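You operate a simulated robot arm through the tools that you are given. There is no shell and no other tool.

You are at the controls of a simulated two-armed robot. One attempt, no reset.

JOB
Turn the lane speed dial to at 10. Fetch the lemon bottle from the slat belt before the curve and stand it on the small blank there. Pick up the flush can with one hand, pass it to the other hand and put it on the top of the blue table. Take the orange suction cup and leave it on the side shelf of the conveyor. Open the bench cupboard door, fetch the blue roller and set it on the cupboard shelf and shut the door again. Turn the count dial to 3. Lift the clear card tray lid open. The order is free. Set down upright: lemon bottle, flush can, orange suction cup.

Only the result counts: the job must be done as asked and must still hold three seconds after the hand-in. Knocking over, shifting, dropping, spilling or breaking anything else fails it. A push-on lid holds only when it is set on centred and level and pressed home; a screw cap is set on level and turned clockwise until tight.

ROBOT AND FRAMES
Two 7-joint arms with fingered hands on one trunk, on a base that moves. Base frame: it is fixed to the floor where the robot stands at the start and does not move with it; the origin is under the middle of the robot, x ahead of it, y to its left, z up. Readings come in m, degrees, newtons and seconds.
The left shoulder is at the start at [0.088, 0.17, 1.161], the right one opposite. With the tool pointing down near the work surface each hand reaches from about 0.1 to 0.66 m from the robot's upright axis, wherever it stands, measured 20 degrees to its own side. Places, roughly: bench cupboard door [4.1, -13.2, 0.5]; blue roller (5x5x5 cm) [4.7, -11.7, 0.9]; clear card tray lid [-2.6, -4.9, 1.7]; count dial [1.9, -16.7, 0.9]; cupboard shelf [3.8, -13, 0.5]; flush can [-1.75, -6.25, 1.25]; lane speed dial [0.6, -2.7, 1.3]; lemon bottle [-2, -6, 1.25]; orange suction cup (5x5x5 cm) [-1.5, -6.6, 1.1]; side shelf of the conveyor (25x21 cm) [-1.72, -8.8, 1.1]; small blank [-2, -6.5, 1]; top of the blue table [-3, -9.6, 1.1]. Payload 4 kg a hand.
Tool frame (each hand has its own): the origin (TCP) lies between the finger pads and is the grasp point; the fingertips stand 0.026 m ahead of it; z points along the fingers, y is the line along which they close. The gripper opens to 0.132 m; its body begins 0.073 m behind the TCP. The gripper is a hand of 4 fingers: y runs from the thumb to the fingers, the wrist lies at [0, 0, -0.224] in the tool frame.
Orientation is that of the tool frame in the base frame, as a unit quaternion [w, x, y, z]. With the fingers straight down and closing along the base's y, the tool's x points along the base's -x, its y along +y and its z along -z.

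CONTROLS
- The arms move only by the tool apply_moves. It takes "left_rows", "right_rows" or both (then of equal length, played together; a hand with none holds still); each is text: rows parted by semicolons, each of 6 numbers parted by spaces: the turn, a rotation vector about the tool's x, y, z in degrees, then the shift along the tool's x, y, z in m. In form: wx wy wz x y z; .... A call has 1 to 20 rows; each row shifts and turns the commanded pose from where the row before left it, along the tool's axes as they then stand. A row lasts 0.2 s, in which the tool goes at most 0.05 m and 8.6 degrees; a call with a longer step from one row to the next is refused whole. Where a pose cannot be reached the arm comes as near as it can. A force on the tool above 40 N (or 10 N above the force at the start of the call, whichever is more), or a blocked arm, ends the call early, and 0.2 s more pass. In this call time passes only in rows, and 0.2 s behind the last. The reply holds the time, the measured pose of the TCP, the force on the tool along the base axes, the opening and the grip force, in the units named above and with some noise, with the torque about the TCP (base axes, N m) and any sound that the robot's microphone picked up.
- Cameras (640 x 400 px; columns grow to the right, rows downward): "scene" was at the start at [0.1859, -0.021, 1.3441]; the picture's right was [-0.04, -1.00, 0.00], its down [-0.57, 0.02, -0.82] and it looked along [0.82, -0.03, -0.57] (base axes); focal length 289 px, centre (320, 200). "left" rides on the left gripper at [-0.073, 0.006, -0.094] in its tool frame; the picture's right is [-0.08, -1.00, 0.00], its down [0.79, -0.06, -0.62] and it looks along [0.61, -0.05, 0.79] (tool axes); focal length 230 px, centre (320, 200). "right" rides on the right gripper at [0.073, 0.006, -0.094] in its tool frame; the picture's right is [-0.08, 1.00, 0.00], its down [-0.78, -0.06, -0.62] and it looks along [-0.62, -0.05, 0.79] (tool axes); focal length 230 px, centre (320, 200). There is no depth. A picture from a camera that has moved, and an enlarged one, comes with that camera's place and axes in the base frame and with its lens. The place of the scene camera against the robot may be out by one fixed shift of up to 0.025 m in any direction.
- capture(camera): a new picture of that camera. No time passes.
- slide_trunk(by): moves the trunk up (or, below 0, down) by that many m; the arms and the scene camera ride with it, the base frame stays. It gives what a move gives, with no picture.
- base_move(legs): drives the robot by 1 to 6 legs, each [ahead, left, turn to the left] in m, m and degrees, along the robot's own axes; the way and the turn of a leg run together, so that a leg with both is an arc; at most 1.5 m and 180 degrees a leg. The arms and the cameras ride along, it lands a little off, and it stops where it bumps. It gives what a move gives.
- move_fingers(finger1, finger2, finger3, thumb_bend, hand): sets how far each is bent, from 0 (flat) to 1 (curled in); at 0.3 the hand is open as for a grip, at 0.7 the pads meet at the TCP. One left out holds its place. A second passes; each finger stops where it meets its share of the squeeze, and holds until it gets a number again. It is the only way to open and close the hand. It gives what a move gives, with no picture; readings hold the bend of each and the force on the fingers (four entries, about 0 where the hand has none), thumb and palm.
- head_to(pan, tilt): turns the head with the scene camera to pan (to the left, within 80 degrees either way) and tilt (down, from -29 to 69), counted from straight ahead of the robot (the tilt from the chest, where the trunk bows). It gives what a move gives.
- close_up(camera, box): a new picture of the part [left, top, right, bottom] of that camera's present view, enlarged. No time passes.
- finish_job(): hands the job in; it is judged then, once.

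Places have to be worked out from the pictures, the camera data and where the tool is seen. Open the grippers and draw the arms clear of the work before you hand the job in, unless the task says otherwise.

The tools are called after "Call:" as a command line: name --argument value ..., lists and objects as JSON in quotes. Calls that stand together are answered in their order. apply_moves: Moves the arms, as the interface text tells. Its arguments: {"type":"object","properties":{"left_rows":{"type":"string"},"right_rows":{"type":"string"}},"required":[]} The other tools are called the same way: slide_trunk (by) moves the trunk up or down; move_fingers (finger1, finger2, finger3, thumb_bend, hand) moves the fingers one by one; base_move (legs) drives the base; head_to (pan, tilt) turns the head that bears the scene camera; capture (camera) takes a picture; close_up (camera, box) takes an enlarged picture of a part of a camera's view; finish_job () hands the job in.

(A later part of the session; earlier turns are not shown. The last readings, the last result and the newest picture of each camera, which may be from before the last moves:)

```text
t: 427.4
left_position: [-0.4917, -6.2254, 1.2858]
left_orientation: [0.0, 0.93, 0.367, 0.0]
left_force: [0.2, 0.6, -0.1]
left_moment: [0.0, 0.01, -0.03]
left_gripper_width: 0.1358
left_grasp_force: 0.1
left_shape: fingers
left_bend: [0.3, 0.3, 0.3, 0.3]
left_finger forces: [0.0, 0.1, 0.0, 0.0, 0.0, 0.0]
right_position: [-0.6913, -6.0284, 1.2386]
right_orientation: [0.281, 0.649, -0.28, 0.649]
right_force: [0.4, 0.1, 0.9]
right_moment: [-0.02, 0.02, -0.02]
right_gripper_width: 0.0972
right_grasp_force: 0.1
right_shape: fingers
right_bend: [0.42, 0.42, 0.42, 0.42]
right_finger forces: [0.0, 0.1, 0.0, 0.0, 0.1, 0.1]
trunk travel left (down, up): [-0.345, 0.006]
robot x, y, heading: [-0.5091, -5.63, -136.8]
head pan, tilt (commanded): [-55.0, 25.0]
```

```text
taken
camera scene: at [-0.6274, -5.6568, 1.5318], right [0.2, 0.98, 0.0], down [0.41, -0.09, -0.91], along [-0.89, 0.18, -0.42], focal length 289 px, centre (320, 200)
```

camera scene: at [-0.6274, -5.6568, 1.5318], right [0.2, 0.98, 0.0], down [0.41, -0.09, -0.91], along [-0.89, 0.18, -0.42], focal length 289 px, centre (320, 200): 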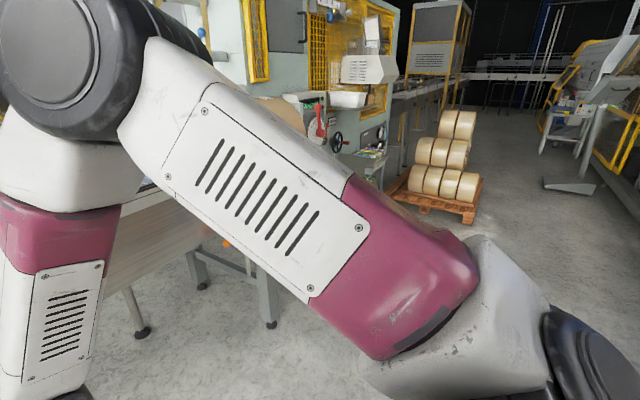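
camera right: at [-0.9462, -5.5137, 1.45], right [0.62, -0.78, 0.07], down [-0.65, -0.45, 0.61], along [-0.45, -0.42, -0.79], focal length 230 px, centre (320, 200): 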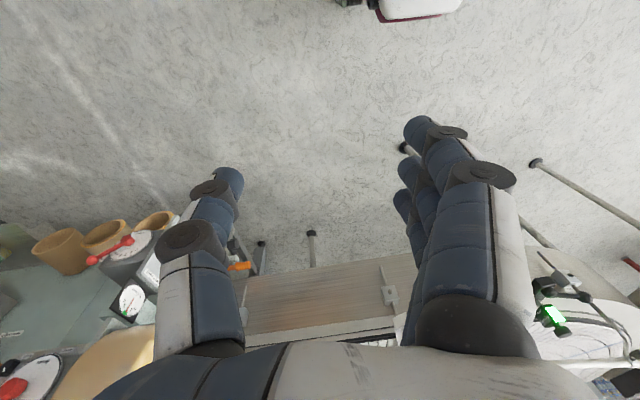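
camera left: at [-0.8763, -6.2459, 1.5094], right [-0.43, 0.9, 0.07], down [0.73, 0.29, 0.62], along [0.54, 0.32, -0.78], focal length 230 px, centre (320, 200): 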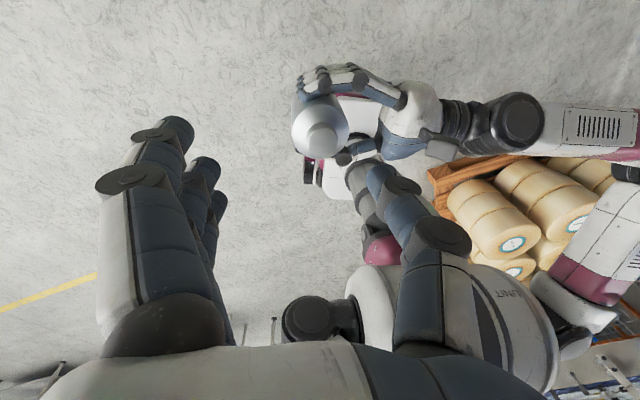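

The elbow still sits up front. I'll rotate the hand further around toward my body, which should push the elbow out to the right.

Call:
apply_moves --right_rows "0 0 0 0 0.03 0; 7.5 0 0 0 -0.012 0; 7.5 0 0 0 -0.014 0; 7.5 0 0 0 -0.016 0; 7.5 0 0 0 -0.018 0; 7.5 0 0 0 -0.018 0; 0 0 0 0 0 0"

Call:
capture --camera "scene"

Call:
capture --camera "left"

```text
t: 429.0
left_position: [-0.492, -6.2266, 1.2854]
left_orientation: [0.001, 0.93, 0.366, -0.001]
left_force: [-0.3, 0.4, -0.2]
left_moment: [0.01, 0.04, 0.03]
left_gripper_width: 0.1362
left_grasp_force: 0.1
left_shape: fingers
left_bend: [0.3, 0.3, 0.3, 0.3]
left_finger forces: [0.0, 0.1, 0.0, 0.0, 0.0, 0.0]
right_position: [-0.6764, -5.9811, 1.2393]
right_orientation: [0.056, 0.705, -0.055, 0.705]
right_force: [0.2, 0.7, -0.7]
right_moment: [0.0, 0.02, 0.01]
right_gripper_width: 0.097
right_grasp_force: 0.1
right_shape: fingers
right_bend: [0.42, 0.42, 0.42, 0.42]
right_finger forces: [0.1, 0.0, 0.1, 0.0, 0.0, 0.1]
trunk travel left (down, up): [-0.345, 0.006]
robot x, y, heading: [-0.5074, -5.633, -136.3]
head pan, tilt (commanded): [-55.0, 25.0]
```

```text
taken
camera scene: at [-0.6272, -5.6573, 1.5318], right [0.2, 0.98, 0.0], down [0.41, -0.09, -0.91], along [-0.89, 0.18, -0.42], focal length 289 px, centre (320, 200)
```

scene: 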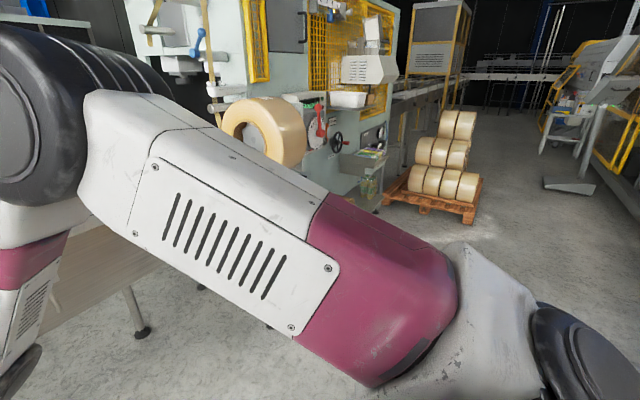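

```text
taken
camera left: at [-0.5421, -6.2799, 1.379], right [-0.74, 0.68, 0.0], down [0.53, 0.58, 0.61], along [0.42, 0.45, -0.79], focal length 230 px, centre (320, 200)
```

left: 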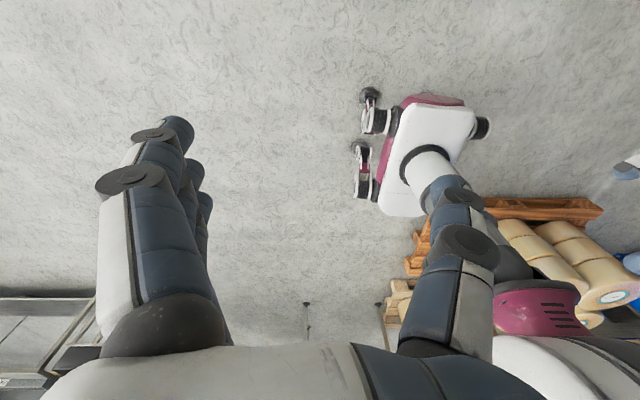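

The elbow stays in front in this branch. Since the left arm can do the next jobs, I'll park the right arm low at my side: rotate it back to vertical while moving down and right.

Call:
apply_moves --right_rows "-7.5 0 0 0 0.018 0; -7.5 0 0 0 0.018 0; -7.5 0 0 0 0.016 0; -7.5 0 0 0 0.014 0; -7.5 0 0 0 0.012 0; 4.62 -4.62 -4.62 -0.0201 -0.019 -0.0365; 4.62 -4.62 -4.62 -0.0212 -0.0235 -0.0331; 4.62 -4.62 -4.62 -0.0217 -0.0277 -0.0293; 4.62 -4.62 -4.62 -0.0215 -0.0317 -0.0252; 4.62 -4.62 -4.62 -0.0206 -0.0353 -0.0207; 4.62 -4.62 -4.62 -0.0191 -0.0383 -0.0162; 4.62 -4.62 -4.62 -0.0171 -0.0409 -0.0115; 4.62 -4.62 -4.62 -0.0144 -0.0429 -0.0069; 4.62 -4.62 -4.62 -0.0113 -0.0443 -0.0023; 4.62 -4.62 -4.62 -0.0077 -0.0451 0.0021; 4.62 -4.62 -4.62 -0.0037 -0.0452 0.0062; 4.62 -4.62 -4.62 0.0006 -0.0447 0.0099; 4.62 -4.62 -4.62 0.0051 -0.0435 0.0132; 4.62 -4.62 -4.62 0.0097 -0.0417 0.016; 4.62 -4.62 -4.62 0.0144 -0.0394 0.0183"

Call:
capture --camera "scene"

```text
t: 433.2
left_position: [-0.4931, -6.2254, 1.2861]
left_orientation: [0.002, 0.931, 0.366, 0.0]
left_force: [0.4, 0.0, -0.2]
left_moment: [0.0, 0.0, 0.02]
left_gripper_width: 0.1359
left_grasp_force: 0.1
left_shape: fingers
left_bend: [0.3, 0.3, 0.3, 0.3]
left_finger forces: [0.0, 0.0, 0.0, 0.0, 0.0, 0.0]
right_position: [-0.9004, -5.4629, 0.9205]
right_orientation: [0.0, 0.93, 0.368, -0.001]
right_force: [-0.4, 0.0, 0.9]
right_moment: [-0.04, 0.0, 0.0]
right_gripper_width: 0.0972
right_grasp_force: 0.0
right_shape: fingers
right_bend: [0.42, 0.42, 0.42, 0.42]
right_finger forces: [0.0, 0.0, 0.0, 0.1, 0.0, 0.0]
right hand out of reach, approached as far as the arm can: row 17, 18, 19
trunk travel left (down, up): [-0.345, 0.006]
robot x, y, heading: [-0.5111, -5.6318, -136.8]
head pan, tilt (commanded): [-55.0, 25.0]
```

```text
taken
camera scene: at [-0.6279, -5.6562, 1.5317], right [0.2, 0.98, 0.0], down [0.41, -0.09, -0.91], along [-0.89, 0.18, -0.42], focal length 289 px, centre (320, 200)
```

scene: 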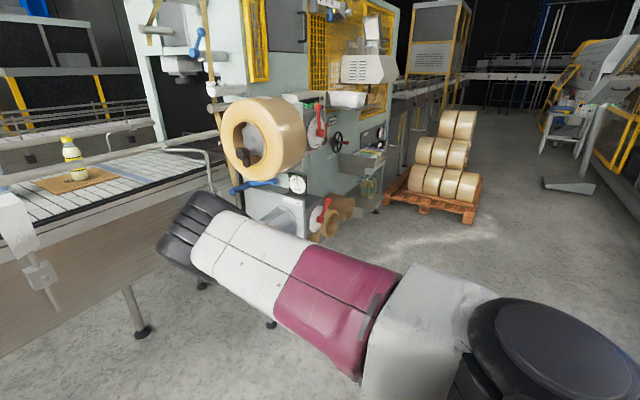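

The right arm is parked low with its elbow forward. I'll turn to heading -160 and approach the belt slightly further left this time, so the right side keeps clear of the labeller's handles.

Call:
base_move --legs '[[0, 0, -23], [0.5, 0.17, 0]]'

Call:
head_to --pan 15 --tilt 35

Call:
capture --camera "scene"

```text
t: 437.5
left_position: [-1.1331, -6.5182, 1.287]
left_orientation: [0.002, 0.985, 0.171, -0.001]
left_force: [-0.4, 0.0, 0.3]
left_moment: [0.02, 0.0, -0.02]
left_gripper_width: 0.1357
left_grasp_force: 0.0
left_shape: fingers
left_bend: [0.3, 0.3, 0.3, 0.3]
left_finger forces: [0.1, 0.1, 0.0, 0.0, 0.0, 0.0]
right_position: [-1.2061, -5.6567, 0.92]
right_orientation: [0.0, 0.985, 0.174, -0.001]
right_force: [0.9, -0.1, 0.4]
right_moment: [0.0, -0.05, 0.0]
right_gripper_width: 0.0969
right_grasp_force: 0.0
right_shape: fingers
right_bend: [0.42, 0.42, 0.42, 0.42]
right_finger forces: [0.0, 0.0, 0.1, 0.0, 0.1, 0.0]
trunk travel left (down, up): [-0.345, 0.006]
robot x, y, heading: [-0.9181, -5.9643, -159.8]
head pan, tilt (commanded): [-55.0, 25.0]
```

```text
t: 438.9
left_position: [-1.1331, -6.5165, 1.2852]
left_orientation: [0.001, 0.985, 0.172, -0.001]
left_force: [-0.4, -0.1, 0.1]
left_moment: [-0.01, 0.01, 0.04]
left_gripper_width: 0.1361
left_grasp_force: 0.0
left_shape: fingers
left_bend: [0.3, 0.3, 0.3, 0.3]
left_finger forces: [0.0, 0.1, 0.0, 0.0, 0.0, 0.0]
right_position: [-1.2068, -5.6569, 0.9204]
right_orientation: [0.0, 0.985, 0.174, 0.0]
right_force: [0.5, 0.0, 0.1]
right_moment: [0.03, 0.01, 0.02]
right_gripper_width: 0.0969
right_grasp_force: 0.1
right_shape: fingers
right_bend: [0.42, 0.42, 0.42, 0.42]
right_finger forces: [0.0, 0.0, 0.0, 0.0, 0.0, 0.0]
trunk travel left (down, up): [-0.345, 0.006]
robot x, y, heading: [-0.9134, -5.9655, -160.0]
head pan, tilt (commanded): [15.0, 35.0]
```

```text
taken
camera scene: at [-1.0225, -6.0443, 1.5161], right [-0.57, 0.82, 0.0], down [0.47, 0.33, -0.82], along [-0.67, -0.47, -0.57], focal length 289 px, centre (320, 200)
```

scene: 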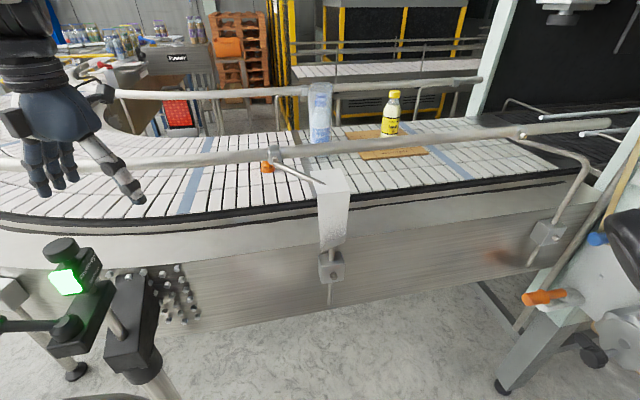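

Good clearance. Closing in the remaining 0.32 m.

Call:
base_move --legs '[[0.31, 0.09, 0]]'

Call:
head_to --pan 20 --tilt 42

Call:
capture --camera "scene"

Call:
capture --camera "left"

```text
t: 441.1
left_position: [-1.4022, -6.7122, 1.2853]
left_orientation: [0.001, 0.985, 0.172, -0.001]
left_force: [-0.4, -0.8, 0.1]
left_moment: [0.0, 0.03, -0.02]
left_gripper_width: 0.136
left_grasp_force: 0.1
left_shape: fingers
left_bend: [0.3, 0.3, 0.3, 0.3]
left_finger forces: [0.0, 0.0, 0.0, 0.0, 0.0, 0.0]
right_position: [-1.4746, -5.8499, 0.9204]
right_orientation: [0.0, 0.985, 0.174, -0.001]
right_force: [-0.7, -0.8, -0.1]
right_moment: [0.04, -0.02, 0.02]
right_gripper_width: 0.0972
right_grasp_force: 0.0
right_shape: fingers
right_bend: [0.42, 0.42, 0.42, 0.42]
right_finger forces: [0.1, 0.0, 0.0, 0.1, 0.0, 0.0]
trunk travel left (down, up): [-0.345, 0.006]
robot x, y, heading: [-1.183, -6.159, -160.2]
head pan, tilt (commanded): [15.0, 35.0]
```

```text
t: 441.7
left_position: [-1.4007, -6.711, 1.2863]
left_orientation: [0.001, 0.985, 0.172, -0.001]
left_force: [0.4, 0.2, 0.5]
left_moment: [-0.01, 0.01, -0.02]
left_gripper_width: 0.1358
left_grasp_force: 0.1
left_shape: fingers
left_bend: [0.3, 0.3, 0.3, 0.3]
left_finger forces: [0.0, 0.0, 0.1, 0.0, 0.0, 0.1]
right_position: [-1.4737, -5.8507, 0.92]
right_orientation: [0.001, 0.985, 0.174, -0.001]
right_force: [0.5, -0.2, -0.1]
right_moment: [-0.01, -0.02, -0.05]
right_gripper_width: 0.0969
right_grasp_force: 0.1
right_shape: fingers
right_bend: [0.42, 0.42, 0.42, 0.42]
right_finger forces: [0.0, 0.0, 0.1, 0.0, 0.0, 0.0]
trunk travel left (down, up): [-0.345, 0.006]
robot x, y, heading: [-1.1847, -6.1565, -159.6]
head pan, tilt (commanded): [20.0, 42.0]
```

```text
taken
camera scene: at [-1.2831, -6.2415, 1.5056], right [-0.64, 0.77, 0.0], down [0.51, 0.43, -0.74], along [-0.57, -0.48, -0.67], focal length 289 px, centre (320, 200)
```

scene: 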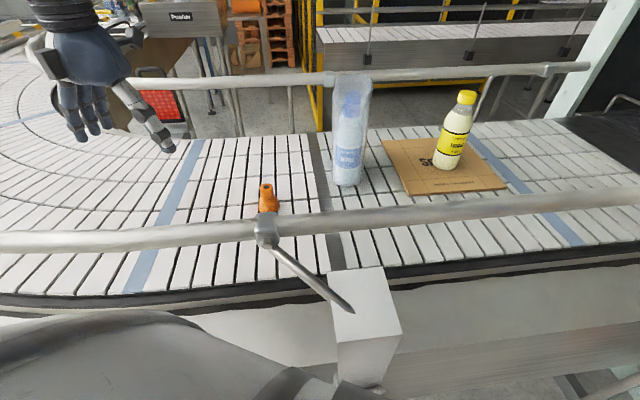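

```text
taken
camera left: at [-1.469, -6.7409, 1.3792], right [-0.41, 0.91, 0.0], down [0.72, 0.33, 0.61], along [0.56, 0.25, -0.79], focal length 230 px, centre (320, 200)
```

left: 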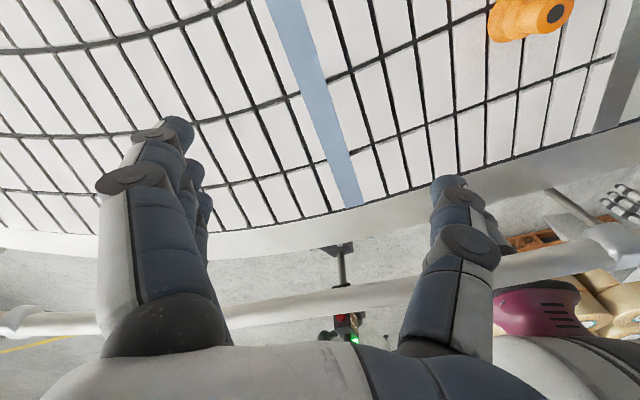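

The cup is at about a=3.573, n=-5.75. Moving the left hand above it.

Call:
apply_moves --left_rows "0 0 0 -0.018 -0.0314 0; 0 0 0 -0.018 -0.0314 0; 0 0 0 -0.018 -0.0314 0; 0 0 0 -0.018 -0.0314 0; 0 0 0 -0.0175 -0.0314 0; 0 0 0 0 0 0"

Call:
capture --camera "left"

Call:
close_up --camera "scene" --box '[180, 120, 380, 270]'

```text
t: 443.1
left_position: [-1.5382, -6.5921, 1.2859]
left_orientation: [-0.001, 0.985, 0.173, -0.001]
left_force: [1.1, 0.2, 0.2]
left_moment: [0.0, 0.04, 0.01]
left_gripper_width: 0.1358
left_grasp_force: 0.0
left_shape: fingers
left_bend: [0.3, 0.3, 0.3, 0.3]
left_finger forces: [0.1, 0.0, 0.0, 0.0, 0.0, 0.1]
right_position: [-1.4745, -5.8504, 0.9204]
right_orientation: [0.0, 0.985, 0.174, -0.001]
right_force: [0.4, -0.7, 0.2]
right_moment: [0.01, -0.02, 0.01]
right_gripper_width: 0.097
right_grasp_force: 0.0
right_shape: fingers
right_bend: [0.42, 0.42, 0.42, 0.42]
right_finger forces: [0.0, 0.1, 0.0, 0.0, 0.0, 0.0]
trunk travel left (down, up): [-0.345, 0.006]
robot x, y, heading: [-1.1845, -6.1565, -160.1]
head pan, tilt (commanded): [20.0, 42.0]
```

```text
taken
camera left: at [-1.6055, -6.623, 1.3795], right [-0.41, 0.91, 0.0], down [0.72, 0.32, 0.62], along [0.56, 0.25, -0.79], focal length 230 px, centre (320, 200)
```

left: 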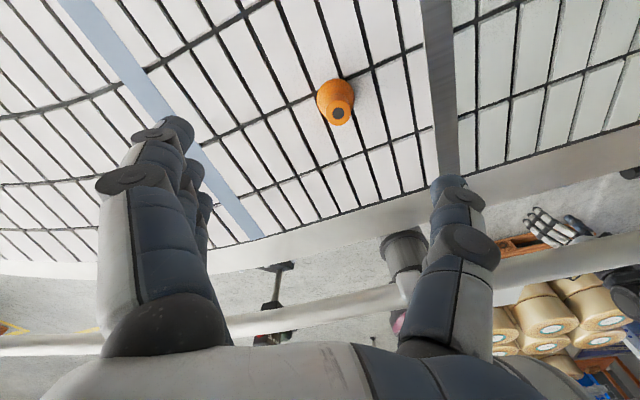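

```text
2.67 times, centred on (280, 195) of scene
camera zoom: at [-1.2847, -6.238, 1.5043], right [-0.6, 0.8, 0.0], down [0.54, 0.41, -0.73], along [-0.59, -0.44, -0.68], focal length 771 px, centre (427, 213)
```

zoom: 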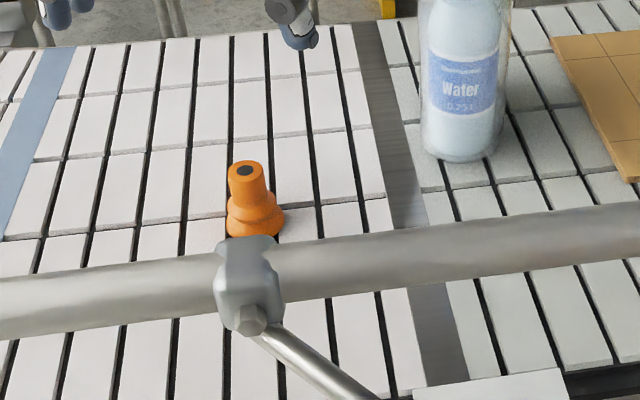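

Cup top is 17 mm to the right and 7 mm beyond. Correcting and lowering part-way.

Call:
apply_moves --left_rows "0 0 0 -0.007 -0.017 0; 0 0 0 0 0 0.03; 0 0 0 0 0 0.03; 0 0 0 0 0 0.02; 0 0 0 0 0 0"

Call:
capture --camera "left"

Call:
capture --camera "scene"

```text
t: 444.3
left_position: [-1.5509, -6.5781, 1.2069]
left_orientation: [0.002, 0.985, 0.172, -0.001]
left_force: [0.0, 0.5, 0.4]
left_moment: [-0.03, 0.03, -0.01]
left_gripper_width: 0.1359
left_grasp_force: 0.0
left_shape: fingers
left_bend: [0.3, 0.3, 0.3, 0.3]
left_finger forces: [0.0, 0.0, 0.0, 0.0, 0.1, 0.1]
right_position: [-1.4743, -5.8502, 0.9201]
right_orientation: [-0.001, 0.985, 0.174, 0.0]
right_force: [0.7, -0.5, 0.0]
right_moment: [0.02, -0.04, 0.02]
right_gripper_width: 0.0969
right_grasp_force: 0.2
right_shape: fingers
right_bend: [0.42, 0.42, 0.42, 0.42]
right_finger forces: [0.0, 0.0, 0.1, 0.1, 0.0, 0.1]
trunk travel left (down, up): [-0.345, 0.006]
robot x, y, heading: [-1.1874, -6.1518, -160.2]
head pan, tilt (commanded): [20.0, 42.0]
```

```text
taken
camera left: at [-1.619, -6.609, 1.2993], right [-0.41, 0.91, 0.0], down [0.72, 0.33, 0.61], along [0.56, 0.25, -0.79], focal length 230 px, centre (320, 200)
```

left: 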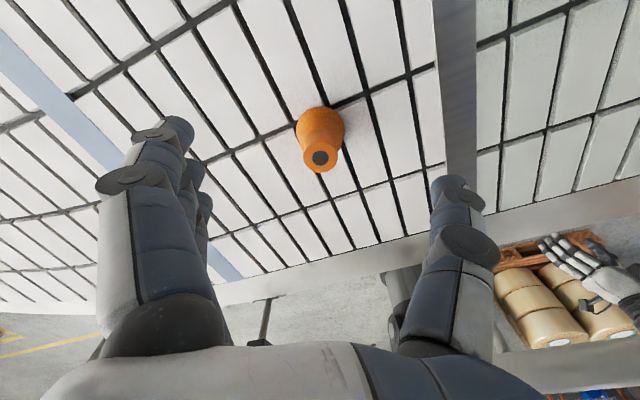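

```text
taken
camera scene: at [-1.2831, -6.2415, 1.5056], right [-0.64, 0.77, 0.0], down [0.51, 0.43, -0.74], along [-0.57, -0.48, -0.67], focal length 289 px, centre (320, 200)
```

scene: 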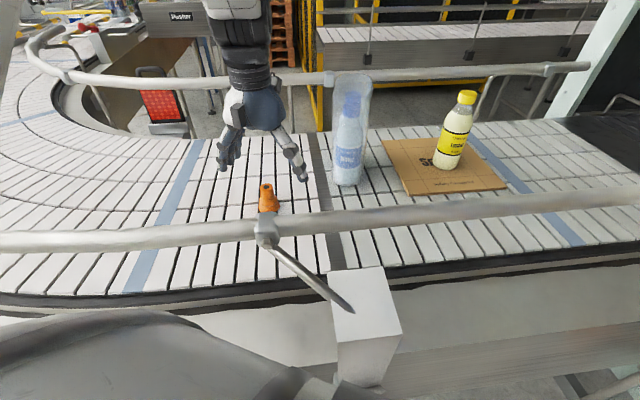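

The cup is centred; its top is at about 1.162. Lowering to z≈1.147 and gripping.

Call:
apply_moves --left_rows "0 0 0 0 0 0.025; 0 0 0 0 0 0.02; 0 0 0 0 0 0.015; 0 0 0 0 0 0"

Call:
capture --camera "left"

```text
t: 445.3
left_position: [-1.5511, -6.5797, 1.1468]
left_orientation: [0.001, 0.985, 0.172, -0.001]
left_force: [0.2, -0.2, 0.5]
left_moment: [0.02, -0.03, 0.0]
left_gripper_width: 0.136
left_grasp_force: 0.1
left_shape: fingers
left_bend: [0.3, 0.3, 0.3, 0.3]
left_finger forces: [0.1, 0.0, 0.0, 0.1, 0.0, 0.1]
right_position: [-1.4749, -5.8505, 0.9209]
right_orientation: [0.0, 0.985, 0.174, 0.0]
right_force: [-0.4, -0.3, 0.2]
right_moment: [0.0, 0.0, 0.01]
right_gripper_width: 0.097
right_grasp_force: 0.0
right_shape: fingers
right_bend: [0.42, 0.42, 0.42, 0.42]
right_finger forces: [0.1, 0.0, 0.1, 0.0, 0.0, 0.1]
trunk travel left (down, up): [-0.345, 0.006]
robot x, y, heading: [-1.1806, -6.1588, -159.9]
head pan, tilt (commanded): [20.0, 42.0]
```

```text
taken
camera left: at [-1.619, -6.6094, 1.2396], right [-0.41, 0.91, 0.0], down [0.72, 0.33, 0.61], along [0.56, 0.25, -0.79], focal length 230 px, centre (320, 200)
```

left: 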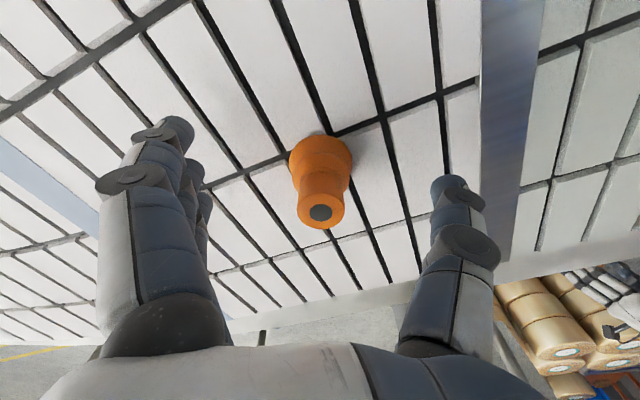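

Centred between the fingers. Closing.

Call:
move_fingers --hand "left" --finger1 0.62 --finger2 0.68 --finger3 0.62 --thumb_bend 0.68

Call:
capture --camera "left"

```text
t: 446.3
left_position: [-1.5514, -6.5797, 1.147]
left_orientation: [0.001, 0.985, 0.172, -0.001]
left_force: [0.0, 0.3, 0.2]
left_moment: [-0.02, 0.02, 0.0]
left_gripper_width: 0.0304
left_grasp_force: 3.5
left_shape: fingers
left_bend: [0.62, 0.64, 0.62, 0.66]
left_finger forces: [0.1, 3.5, 0.0, 0.0, 3.8, 0.0]
right_position: [-1.4758, -5.8508, 0.92]
right_orientation: [0.0, 0.985, 0.174, -0.001]
right_force: [-0.1, -0.7, 0.7]
right_moment: [0.0, 0.02, 0.02]
right_gripper_width: 0.0968
right_grasp_force: 0.0
right_shape: fingers
right_bend: [0.42, 0.42, 0.42, 0.42]
right_finger forces: [0.0, 0.1, 0.0, 0.0, 0.0, 0.1]
trunk travel left (down, up): [-0.345, 0.006]
robot x, y, heading: [-1.186, -6.1586, -160.3]
head pan, tilt (commanded): [20.0, 42.0]
```

```text
taken
camera left: at [-1.6193, -6.6097, 1.2399], right [-0.41, 0.91, 0.0], down [0.72, 0.33, 0.61], along [0.56, 0.25, -0.79], focal length 230 px, centre (320, 200)
```

left: 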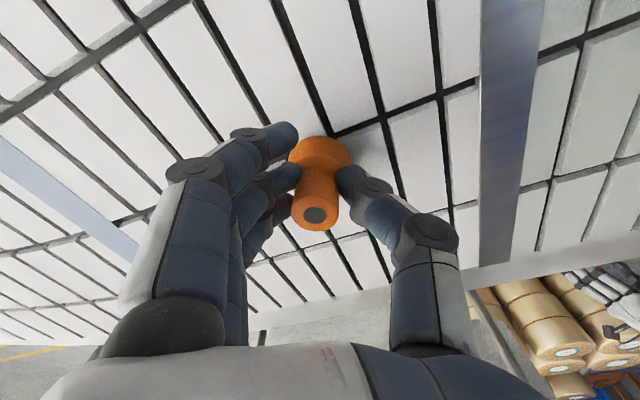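

Finger 2 and thumb hold the neck above the flange. Squeezing a bit more and lifting.

Call:
move_fingers --hand "left" --finger1 0.66 --finger2 0.75 --finger3 0.66 --thumb_bend 0.75

Call:
apply_moves --left_rows "0 0 0 0 0 -0.01; 0 0 0 0 0 -0.02; 0 0 0 0 0 -0.03; 0 0 0 0 0 -0.035; 0 0 0 0 0 -0.035; 0 0 0 0 0 0"

Call:
capture --camera "left"

```text
t: 447.3
left_position: [-1.5529, -6.5798, 1.1468]
left_orientation: [0.001, 0.985, 0.172, -0.001]
left_force: [0.3, 0.2, 1.4]
left_moment: [-0.01, -0.01, -0.01]
left_gripper_width: 0.0216
left_grasp_force: 8.8
left_shape: fingers
left_bend: [0.66, 0.63, 0.65, 0.69]
left_finger forces: [0.0, 8.0, 0.9, 0.0, 9.0, 0.1]
right_position: [-1.4752, -5.8504, 0.9192]
right_orientation: [0.0, 0.985, 0.174, -0.001]
right_force: [-0.2, -0.3, 0.8]
right_moment: [-0.03, 0.01, -0.02]
right_gripper_width: 0.0971
right_grasp_force: 0.1
right_shape: fingers
right_bend: [0.42, 0.42, 0.42, 0.42]
right_finger forces: [0.0, 0.0, 0.0, 0.0, 0.0, 0.1]
trunk travel left (down, up): [-0.345, 0.006]
robot x, y, heading: [-1.185, -6.1543, -160.0]
head pan, tilt (commanded): [20.0, 42.0]
```

```text
t: 448.7
left_position: [-1.5535, -6.5816, 1.2761]
left_orientation: [0.001, 0.985, 0.172, -0.001]
left_force: [-0.6, -0.4, 0.2]
left_moment: [0.03, -0.02, 0.0]
left_gripper_width: 0.0212
left_grasp_force: 9.2
left_shape: fingers
left_bend: [0.66, 0.63, 0.65, 0.69]
left_finger forces: [0.0, 8.3, 1.2, 0.0, 8.6, 0.0]
right_position: [-1.4745, -5.8501, 0.9197]
right_orientation: [0.0, 0.985, 0.174, 0.0]
right_force: [0.5, 0.0, -0.4]
right_moment: [0.01, -0.01, 0.01]
right_gripper_width: 0.097
right_grasp_force: 0.1
right_shape: fingers
right_bend: [0.42, 0.42, 0.42, 0.42]
right_finger forces: [0.0, 0.1, 0.0, 0.0, 0.0, 0.0]
trunk travel left (down, up): [-0.345, 0.006]
robot x, y, heading: [-1.184, -6.1577, -160.0]
head pan, tilt (commanded): [20.0, 42.0]
```

```text
taken
camera left: at [-1.6208, -6.611, 1.3686], right [-0.41, 0.91, 0.0], down [0.72, 0.33, 0.61], along [0.56, 0.25, -0.79], focal length 230 px, centre (320, 200)
```

left: 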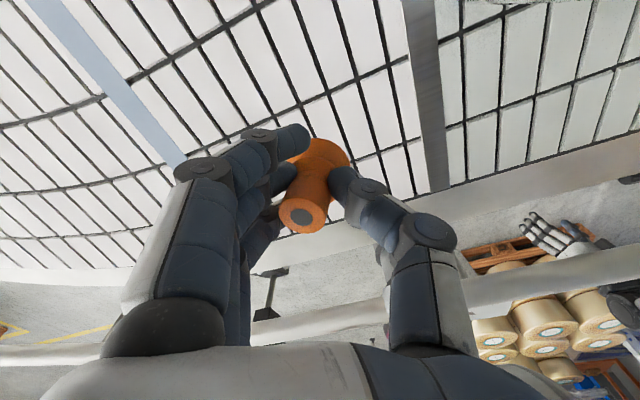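

The cup is held, leaning about 6° in the grip. Raising it above the rail and backing off the belt.

Call:
apply_moves --left_rows "0 0 0 0 0 -0.03; 0 0 0 0 0 -0.03; 0 0 0 0.01 0.01 -0.01; 0 0 0 0 0 0"

Call:
base_move --legs '[[-0.5, 0, 0], [-0.3, 0, 0]]'

Call:
capture --camera "left"

```text
t: 449.7
left_position: [-1.5399, -6.5866, 1.3459]
left_orientation: [0.001, 0.985, 0.172, -0.001]
left_force: [0.0, 0.0, -0.8]
left_moment: [-0.02, -0.03, 0.02]
left_gripper_width: 0.021
left_grasp_force: 9.1
left_shape: fingers
left_bend: [0.66, 0.63, 0.65, 0.69]
left_finger forces: [0.0, 8.3, 1.4, 0.0, 8.4, 0.0]
right_position: [-1.475, -5.8502, 0.9209]
right_orientation: [0.001, 0.985, 0.174, -0.001]
right_force: [-0.6, 0.6, 0.2]
right_moment: [0.01, -0.04, 0.04]
right_gripper_width: 0.0969
right_grasp_force: 0.0
right_shape: fingers
right_bend: [0.42, 0.42, 0.42, 0.42]
right_finger forces: [0.0, 0.0, 0.0, 0.0, 0.1, 0.0]
trunk travel left (down, up): [-0.345, 0.006]
robot x, y, heading: [-1.1893, -6.1548, -160.0]
head pan, tilt (commanded): [20.0, 42.0]
```

```text
t: 454.3
left_position: [-0.7902, -6.3139, 1.3456]
left_orientation: [0.002, 0.985, 0.174, -0.003]
left_force: [0.8, 0.5, 0.3]
left_moment: [-0.03, 0.01, 0.01]
left_gripper_width: 0.0211
left_grasp_force: 9.0
left_shape: fingers
left_bend: [0.66, 0.63, 0.65, 0.69]
left_finger forces: [0.0, 8.3, 1.4, 0.0, 8.5, 0.0]
right_position: [-0.7285, -5.5762, 0.9198]
right_orientation: [0.0, 0.984, 0.176, -0.001]
right_force: [-0.6, -0.1, -1.0]
right_moment: [0.04, 0.01, -0.01]
right_gripper_width: 0.0969
right_grasp_force: 0.0
right_shape: fingers
right_bend: [0.42, 0.42, 0.42, 0.42]
right_finger forces: [0.1, 0.0, 0.1, 0.1, 0.0, 0.0]
trunk travel left (down, up): [-0.345, 0.006]
robot x, y, heading: [-0.4362, -5.8838, -159.7]
head pan, tilt (commanded): [20.0, 42.0]
```

```text
taken
camera left: at [-0.857, -6.3435, 1.4387], right [-0.41, 0.91, 0.0], down [0.72, 0.33, 0.61], along [0.56, 0.25, -0.79], focal length 230 px, centre (320, 200)
```

left: 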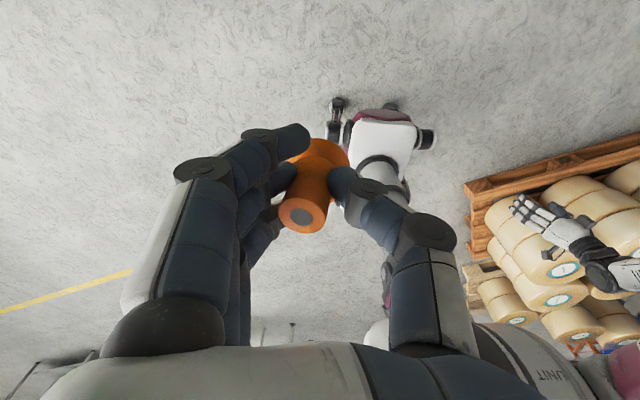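

The cup is secure. The card tray lid is nearby on the far side of the labeller (a≈1.63), so I'll do it next with the right hand. Turning to face along -a to look down that lane.

Call:
base_move --legs '[[0, 0, -65]]'

Call:
head_to --pan 15 --tilt 5

Call:
capture --camera "scene"

Call:
close_up --camera "scene" --box '[200, 60, 440, 210]'

```text
t: 457.6
left_position: [-0.9757, -5.7401, 1.3447]
left_orientation: [0.0, 0.922, -0.386, -0.001]
left_force: [-0.7, -0.7, -0.6]
left_moment: [0.01, -0.03, 0.0]
left_gripper_width: 0.0211
left_grasp_force: 9.1
left_shape: fingers
left_bend: [0.66, 0.63, 0.65, 0.69]
left_finger forces: [0.1, 8.2, 1.3, 0.0, 8.6, 0.0]
right_position: [-0.2809, -5.4903, 0.92]
right_orientation: [0.0, 0.923, -0.385, 0.0]
right_force: [0.1, 0.1, 0.7]
right_moment: [0.01, -0.01, 0.02]
right_gripper_width: 0.097
right_grasp_force: 0.0
right_shape: fingers
right_bend: [0.42, 0.42, 0.42, 0.42]
right_finger forces: [0.0, 0.0, 0.0, 0.1, 0.0, 0.0]
trunk travel left (down, up): [-0.345, 0.006]
robot x, y, heading: [-0.4337, -5.8812, 134.6]
head pan, tilt (commanded): [20.0, 42.0]
```

```text
t: 458.6
left_position: [-0.9767, -5.7388, 1.3439]
left_orientation: [0.001, 0.922, -0.387, -0.001]
left_force: [-0.2, 0.5, -0.2]
left_moment: [0.01, -0.02, -0.01]
left_gripper_width: 0.021
left_grasp_force: 9.1
left_shape: fingers
left_bend: [0.66, 0.63, 0.65, 0.69]
left_finger forces: [0.1, 8.2, 1.3, 0.1, 8.6, 0.1]
right_position: [-0.2799, -5.4908, 0.9206]
right_orientation: [-0.001, 0.923, -0.384, 0.0]
right_force: [-0.6, 0.8, 0.3]
right_moment: [0.02, -0.01, 0.0]
right_gripper_width: 0.0971
right_grasp_force: 0.0
right_shape: fingers
right_bend: [0.42, 0.42, 0.42, 0.42]
right_finger forces: [0.1, 0.0, 0.1, 0.0, 0.0, 0.0]
trunk travel left (down, up): [-0.345, 0.006]
robot x, y, heading: [-0.438, -5.8802, 134.5]
head pan, tilt (commanded): [15.0, 5.0]
```

```text
taken
camera scene: at [-0.5419, -5.8251, 1.5642], right [0.5, 0.86, 0.0], down [0.08, -0.04, -1.0], along [-0.86, 0.5, -0.09], focal length 289 px, centre (320, 200)
```

scene: 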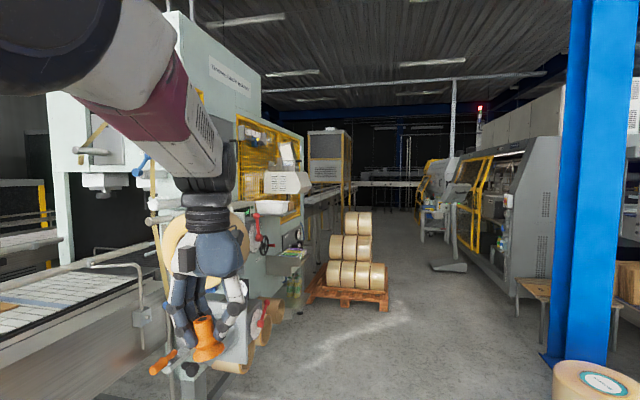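

```text
2.67 times, centred on (320, 135) of scene
camera zoom: at [-0.5419, -5.8251, 1.5642], right [0.5, 0.86, 0.0], down [0.08, -0.04, -1.0], along [-0.86, 0.5, -0.09], focal length 771 px, centre (320, 373)
```

zoom: 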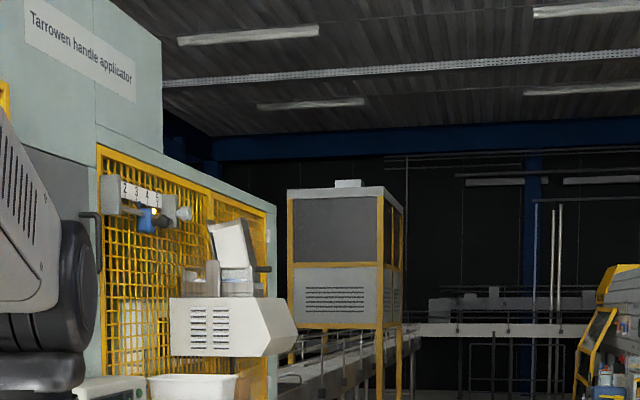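

The white louvred unit on the applicator at about the lid's place holds a card tray. Driving 1.5 m closer along the lane.

Call:
base_move --legs '[[1.4, 0, 0]]'

Call:
head_to --pan 50 --tilt 0

Call:
capture --camera "scene"

```text
t: 465.6
left_position: [-1.9506, -4.7502, 1.3457]
left_orientation: [0.0, 0.922, -0.388, -0.001]
left_force: [0.5, -0.2, 0.4]
left_moment: [0.02, -0.04, 0.01]
left_gripper_width: 0.0212
left_grasp_force: 9.0
left_shape: fingers
left_bend: [0.66, 0.63, 0.65, 0.69]
left_finger forces: [0.0, 8.3, 1.3, 0.0, 8.5, 0.0]
right_position: [-1.2528, -4.5033, 0.9207]
right_orientation: [0.0, 0.922, -0.387, -0.001]
right_force: [-0.6, 0.3, -0.2]
right_moment: [-0.01, -0.03, 0.0]
right_gripper_width: 0.0971
right_grasp_force: 0.0
right_shape: fingers
right_bend: [0.42, 0.42, 0.42, 0.42]
right_finger forces: [0.0, 0.0, 0.1, 0.0, 0.1, 0.0]
trunk travel left (down, up): [-0.345, 0.006]
robot x, y, heading: [-1.4141, -4.8902, 134.5]
head pan, tilt (commanded): [15.0, 5.0]
```

```text
t: 466.6
left_position: [-1.9503, -4.7495, 1.344]
left_orientation: [0.001, 0.921, -0.389, -0.001]
left_force: [0.5, -0.2, -0.7]
left_moment: [0.01, -0.01, -0.02]
left_gripper_width: 0.0211
left_grasp_force: 9.0
left_shape: fingers
left_bend: [0.66, 0.63, 0.65, 0.69]
left_finger forces: [0.1, 8.4, 1.3, 0.0, 8.5, 0.0]
right_position: [-1.2547, -4.5037, 0.9209]
right_orientation: [0.0, 0.922, -0.387, 0.0]
right_force: [0.4, -1.0, 0.4]
right_moment: [0.0, 0.0, -0.01]
right_gripper_width: 0.0969
right_grasp_force: 0.1
right_shape: fingers
right_bend: [0.42, 0.42, 0.42, 0.42]
right_finger forces: [0.0, 0.1, 0.0, 0.0, 0.1, 0.1]
trunk travel left (down, up): [-0.345, 0.006]
robot x, y, heading: [-1.4135, -4.8927, 134.6]
head pan, tilt (commanded): [50.0, 0.0]
```

```text
taken
camera scene: at [-1.5271, -4.89, 1.5722], right [-0.08, 1.0, 0.0], down [0.0, 0.0, -1.0], along [-1.0, -0.08, 0.0], focal length 289 px, centre (320, 200)
```

scene: 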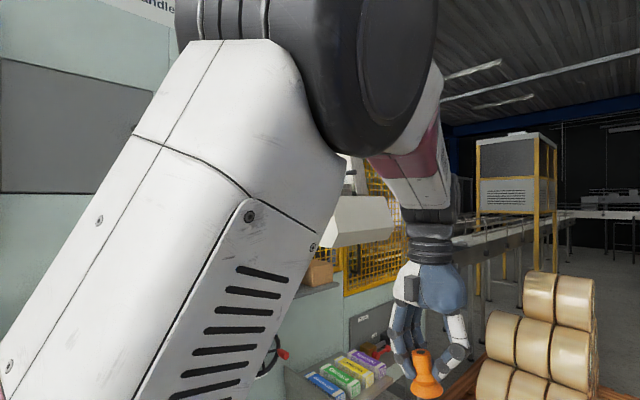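

My left arm hides the unit. I'll turn left 40° to bring the card tray in front of me.

Call:
base_move --legs '[[0, 0, 40]]'

Call:
head_to --pan 0 --tilt 0

Call:
capture --camera "scene"

Call:
close_up --camera "scene" --box '[220, 60, 460, 260]'

```text
t: 468.8
left_position: [-1.9206, -5.1237, 1.3437]
left_orientation: [0.0, 0.998, -0.056, -0.002]
left_force: [-0.4, -0.5, -0.8]
left_moment: [0.03, -0.01, -0.03]
left_gripper_width: 0.0211
left_grasp_force: 8.6
left_shape: fingers
left_bend: [0.66, 0.63, 0.65, 0.69]
left_finger forces: [0.0, 8.3, 1.2, 0.1, 8.7, 0.0]
right_position: [-1.5364, -4.4918, 0.9204]
right_orientation: [-0.001, 0.999, -0.054, -0.001]
right_force: [0.0, 0.5, 0.0]
right_moment: [-0.04, 0.01, -0.02]
right_gripper_width: 0.097
right_grasp_force: 0.0
right_shape: fingers
right_bend: [0.42, 0.42, 0.42, 0.42]
right_finger forces: [0.1, 0.0, 0.0, 0.0, 0.0, 0.0]
trunk travel left (down, up): [-0.345, 0.006]
robot x, y, heading: [-1.4127, -4.8915, 173.8]
head pan, tilt (commanded): [50.0, 0.0]
```

```text
t: 470.0
left_position: [-1.9199, -5.1233, 1.3448]
left_orientation: [0.001, 0.998, -0.055, -0.001]
left_force: [-0.7, 0.8, -0.6]
left_moment: [0.0, -0.01, 0.0]
left_gripper_width: 0.0209
left_grasp_force: 9.6
left_shape: fingers
left_bend: [0.66, 0.63, 0.65, 0.69]
left_finger forces: [0.0, 8.4, 1.2, 0.0, 8.6, 0.0]
right_position: [-1.5372, -4.4915, 0.92]
right_orientation: [-0.001, 0.999, -0.054, -0.002]
right_force: [0.5, -0.1, 0.1]
right_moment: [-0.01, 0.01, 0.0]
right_gripper_width: 0.0972
right_grasp_force: 0.0
right_shape: fingers
right_bend: [0.42, 0.42, 0.42, 0.42]
right_finger forces: [0.0, 0.0, 0.0, 0.0, 0.0, 0.0]
trunk travel left (down, up): [-0.345, 0.006]
robot x, y, heading: [-1.4117, -4.8992, 173.7]
head pan, tilt (commanded): [0.0, 0.0]
```

```text
taken
camera scene: at [-1.5386, -4.8979, 1.5722], right [0.11, 0.99, 0.0], down [0.0, 0.0, -1.0], along [-0.99, 0.11, 0.0], focal length 289 px, centre (320, 200)
```

scene: 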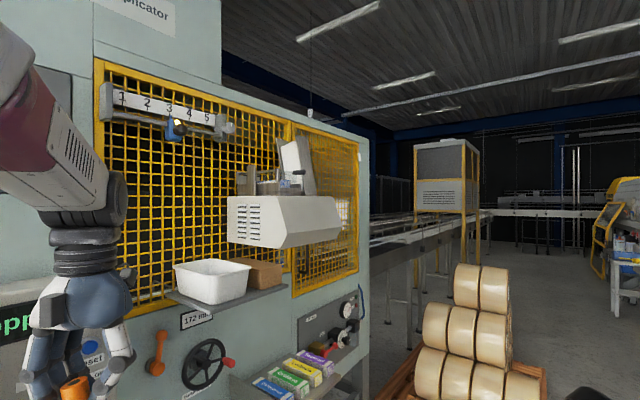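

```text
2.00 times, centred on (340, 160) of scene
camera zoom: at [-1.5386, -4.8979, 1.5722], right [0.11, 0.99, 0.0], down [0.0, 0.0, -1.0], along [-0.99, 0.11, 0.0], focal length 578 px, centre (280, 280)
```

zoom: 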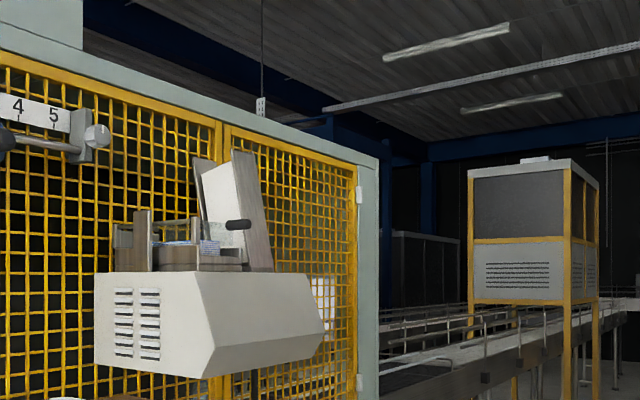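

I see the tray on top of the louvred box, with a flap and a black knob. I'll retract the left hand, face the machine squarely and move in front of the tray.

Call:
apply_moves --left_rows "0 0 0 0.035 0.02 0; 0 0 0 0.035 0.02 0; 0 0 0 0.035 0.02 0; 0 0 0 0 0 0"

Call:
base_move --legs '[[0, 0, 51], [0, -0.75, 0]]'

Call:
head_to --pan 0 --tilt -8

Call:
capture --camera "scene"

```text
t: 471.0
left_position: [-1.8224, -5.1958, 1.3441]
left_orientation: [0.001, 0.998, -0.055, -0.001]
left_force: [0.2, 0.4, 0.4]
left_moment: [0.03, 0.0, 0.01]
left_gripper_width: 0.0208
left_grasp_force: 8.6
left_shape: fingers
left_bend: [0.66, 0.63, 0.65, 0.69]
left_finger forces: [0.0, 8.3, 1.4, 0.0, 8.6, 0.0]
right_position: [-1.5381, -4.4923, 0.921]
right_orientation: [0.0, 0.999, -0.053, -0.001]
right_force: [-0.3, -0.2, 0.3]
right_moment: [-0.02, 0.02, 0.01]
right_gripper_width: 0.0971
right_grasp_force: 0.1
right_shape: fingers
right_bend: [0.42, 0.42, 0.42, 0.42]
right_finger forces: [0.0, 0.0, 0.0, 0.0, 0.0, 0.0]
trunk travel left (down, up): [-0.345, 0.006]
robot x, y, heading: [-1.4166, -4.8953, 173.8]
head pan, tilt (commanded): [0.0, 0.0]
```

```text
t: 480.1
left_position: [-1.9564, -4.8681, 1.3452]
left_orientation: [0.001, 0.93, 0.369, -0.001]
left_force: [-0.6, -0.2, -0.4]
left_moment: [-0.02, 0.02, 0.0]
left_gripper_width: 0.0209
left_grasp_force: 9.4
left_shape: fingers
left_bend: [0.66, 0.63, 0.65, 0.69]
left_finger forces: [0.1, 8.4, 1.4, 0.1, 8.6, 0.0]
right_position: [-2.307, -4.1948, 0.9209]
right_orientation: [0.0, 0.929, 0.37, 0.0]
right_force: [0.8, -0.4, -0.5]
right_moment: [-0.01, 0.01, -0.01]
right_gripper_width: 0.0972
right_grasp_force: 0.0
right_shape: fingers
right_bend: [0.42, 0.42, 0.42, 0.42]
right_finger forces: [0.0, 0.1, 0.0, 0.0, 0.0, 0.0]
trunk travel left (down, up): [-0.345, 0.006]
robot x, y, heading: [-1.9207, -4.3587, -136.4]
head pan, tilt (commanded): [0.0, 0.0]
```

```text
t: 480.8
left_position: [-1.9562, -4.8674, 1.3455]
left_orientation: [0.001, 0.93, 0.369, 0.0]
left_force: [-0.5, 0.4, -0.4]
left_moment: [0.01, 0.0, 0.01]
left_gripper_width: 0.0204
left_grasp_force: 9.0
left_shape: fingers
left_bend: [0.66, 0.63, 0.65, 0.69]
left_finger forces: [0.0, 8.1, 1.4, 0.0, 8.5, 0.0]
right_position: [-2.3072, -4.1936, 0.9201]
right_orientation: [0.001, 0.929, 0.371, -0.002]
right_force: [-0.3, -0.6, 1.0]
right_moment: [0.05, 0.02, 0.0]
right_gripper_width: 0.0971
right_grasp_force: 0.0
right_shape: fingers
right_bend: [0.42, 0.42, 0.42, 0.42]
right_finger forces: [0.0, 0.1, 0.1, 0.0, 0.0, 0.0]
trunk travel left (down, up): [-0.345, 0.006]
robot x, y, heading: [-1.9197, -4.3583, -136.2]
head pan, tilt (commanded): [0.0, -8.0]
```

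```text
taken
camera scene: at [-2.0072, -4.4635, 1.5844], right [-0.69, 0.73, 0.0], down [-0.1, -0.1, -0.99], along [-0.72, -0.68, 0.14], focal length 289 px, centre (320, 200)
```

scene: 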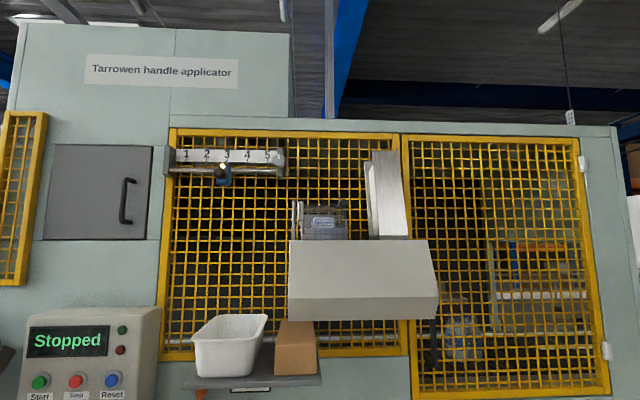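

Now the applicator is squarely in front. Zooming on the card tray.

Call:
close_up --camera "scene" --box '[260, 130, 460, 340]'

Call:
close_up --camera "scene" --box '[280, 180, 380, 260]'

```text
1.90 times, centred on (360, 235) of scene
camera zoom: at [-2.0072, -4.4635, 1.5844], right [-0.69, 0.73, 0.0], down [-0.1, -0.1, -0.99], along [-0.72, -0.68, 0.14], focal length 551 px, centre (244, 133)
```

zoom: 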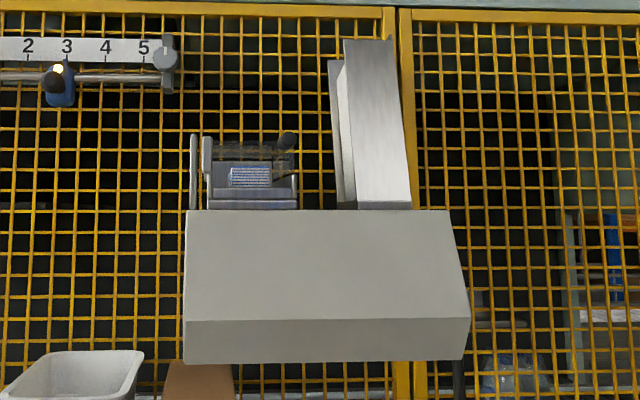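

```text
5.00 times, centred on (330, 220) of scene
camera zoom: at [-2.0072, -4.4635, 1.5844], right [-0.69, 0.73, 0.0], down [-0.1, -0.1, -0.99], along [-0.72, -0.68, 0.14], focal length 1445 px, centre (270, 100)
```

zoom: 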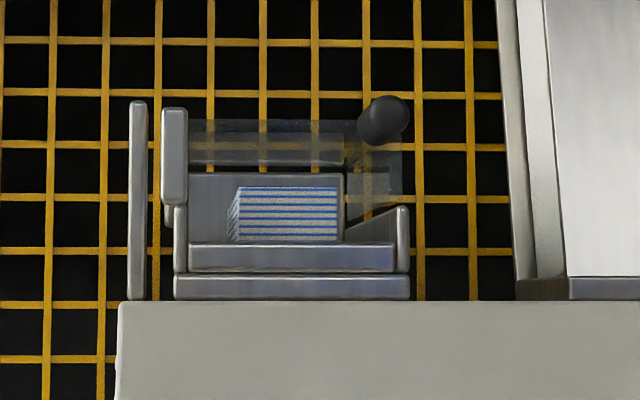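

The clear lid is hinged at its left end (a≈1.757) with a black knob at the free right end (a≈1.659, z≈1.676). I'll bring the right hand up, pointing forward, to get its camera on the lid.

Call:
apply_moves --right_rows "0 -7.5 0 -0.0225 0.01 -0.0376; 0 -7.5 0 -0.0272 0.01 -0.0344; 0 -7.5 0 -0.0314 0.01 -0.0305; 0 -7.5 0 -0.0351 0.01 -0.0262; 0 -7.5 0 -0.0383 0.01 -0.0213; 0 -7.5 0 -0.0407 0.01 -0.0161; 0 -7.5 0 -0.0425 0.01 -0.0107; 0 -7.5 0 -0.0435 0.01 -0.0051; 0 -7.5 0 -0.0438 0.01 0.0007; 0 -7.5 0 -0.0433 0.01 0.0064; 0 -7.5 0 -0.0422 0.01 0.012; 0 -7.5 0 -0.0402 0.01 0.0174; 0 0 0 -0.04 0 0; 0 0 0 -0.04 0 0; 0 0 0 -0.04 0 0; 0 0 0 0 0 0"

Call:
capture --camera "scene"

Call:
capture --camera "right"

```text
t: 484.2
left_position: [-1.9578, -4.867, 1.3448]
left_orientation: [0.002, 0.93, 0.369, 0.0]
left_force: [0.4, -0.2, -0.4]
left_moment: [0.02, -0.03, -0.01]
left_gripper_width: 0.0208
left_grasp_force: 8.9
left_shape: fingers
left_bend: [0.66, 0.63, 0.65, 0.69]
left_finger forces: [0.0, 8.2, 1.4, 0.1, 8.6, 0.0]
right_position: [-2.5577, -4.449, 1.4096]
right_orientation: [0.262, 0.658, 0.259, -0.657]
right_force: [-0.2, 0.5, 0.8]
right_moment: [0.03, -0.02, 0.0]
right_gripper_width: 0.097
right_grasp_force: 0.1
right_shape: fingers
right_bend: [0.42, 0.42, 0.42, 0.42]
right_finger forces: [0.1, 0.0, 0.1, 0.0, 0.1, 0.1]
right hand out of reach, approached as far as the arm can: row 1, 2, 3, 4, 5, 6, 7, 8, 9
trunk travel left (down, up): [-0.345, 0.006]
robot x, y, heading: [-1.9208, -4.3546, -136.5]
head pan, tilt (commanded): [0.0, -8.0]
```

```text
taken
camera scene: at [-2.0081, -4.4636, 1.5844], right [-0.69, 0.73, 0.0], down [-0.1, -0.1, -0.99], along [-0.72, -0.68, 0.14], focal length 289 px, centre (320, 200)
```

scene: 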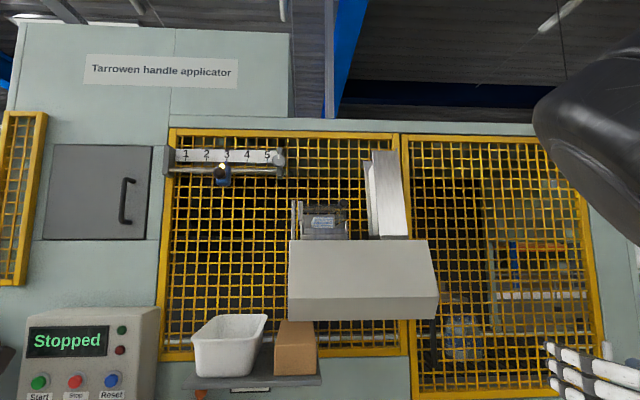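

```text
taken
camera right: at [-2.4867, -4.391, 1.3367], right [0.68, -0.73, 0.08], down [0.4, 0.47, 0.78], along [-0.61, -0.5, 0.61], focal length 230 px, centre (320, 200)
```

right: 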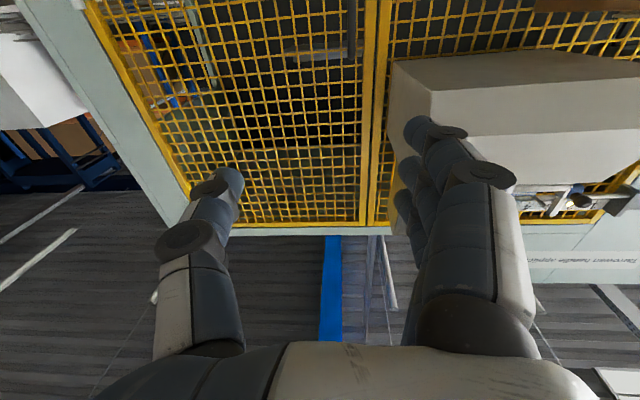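

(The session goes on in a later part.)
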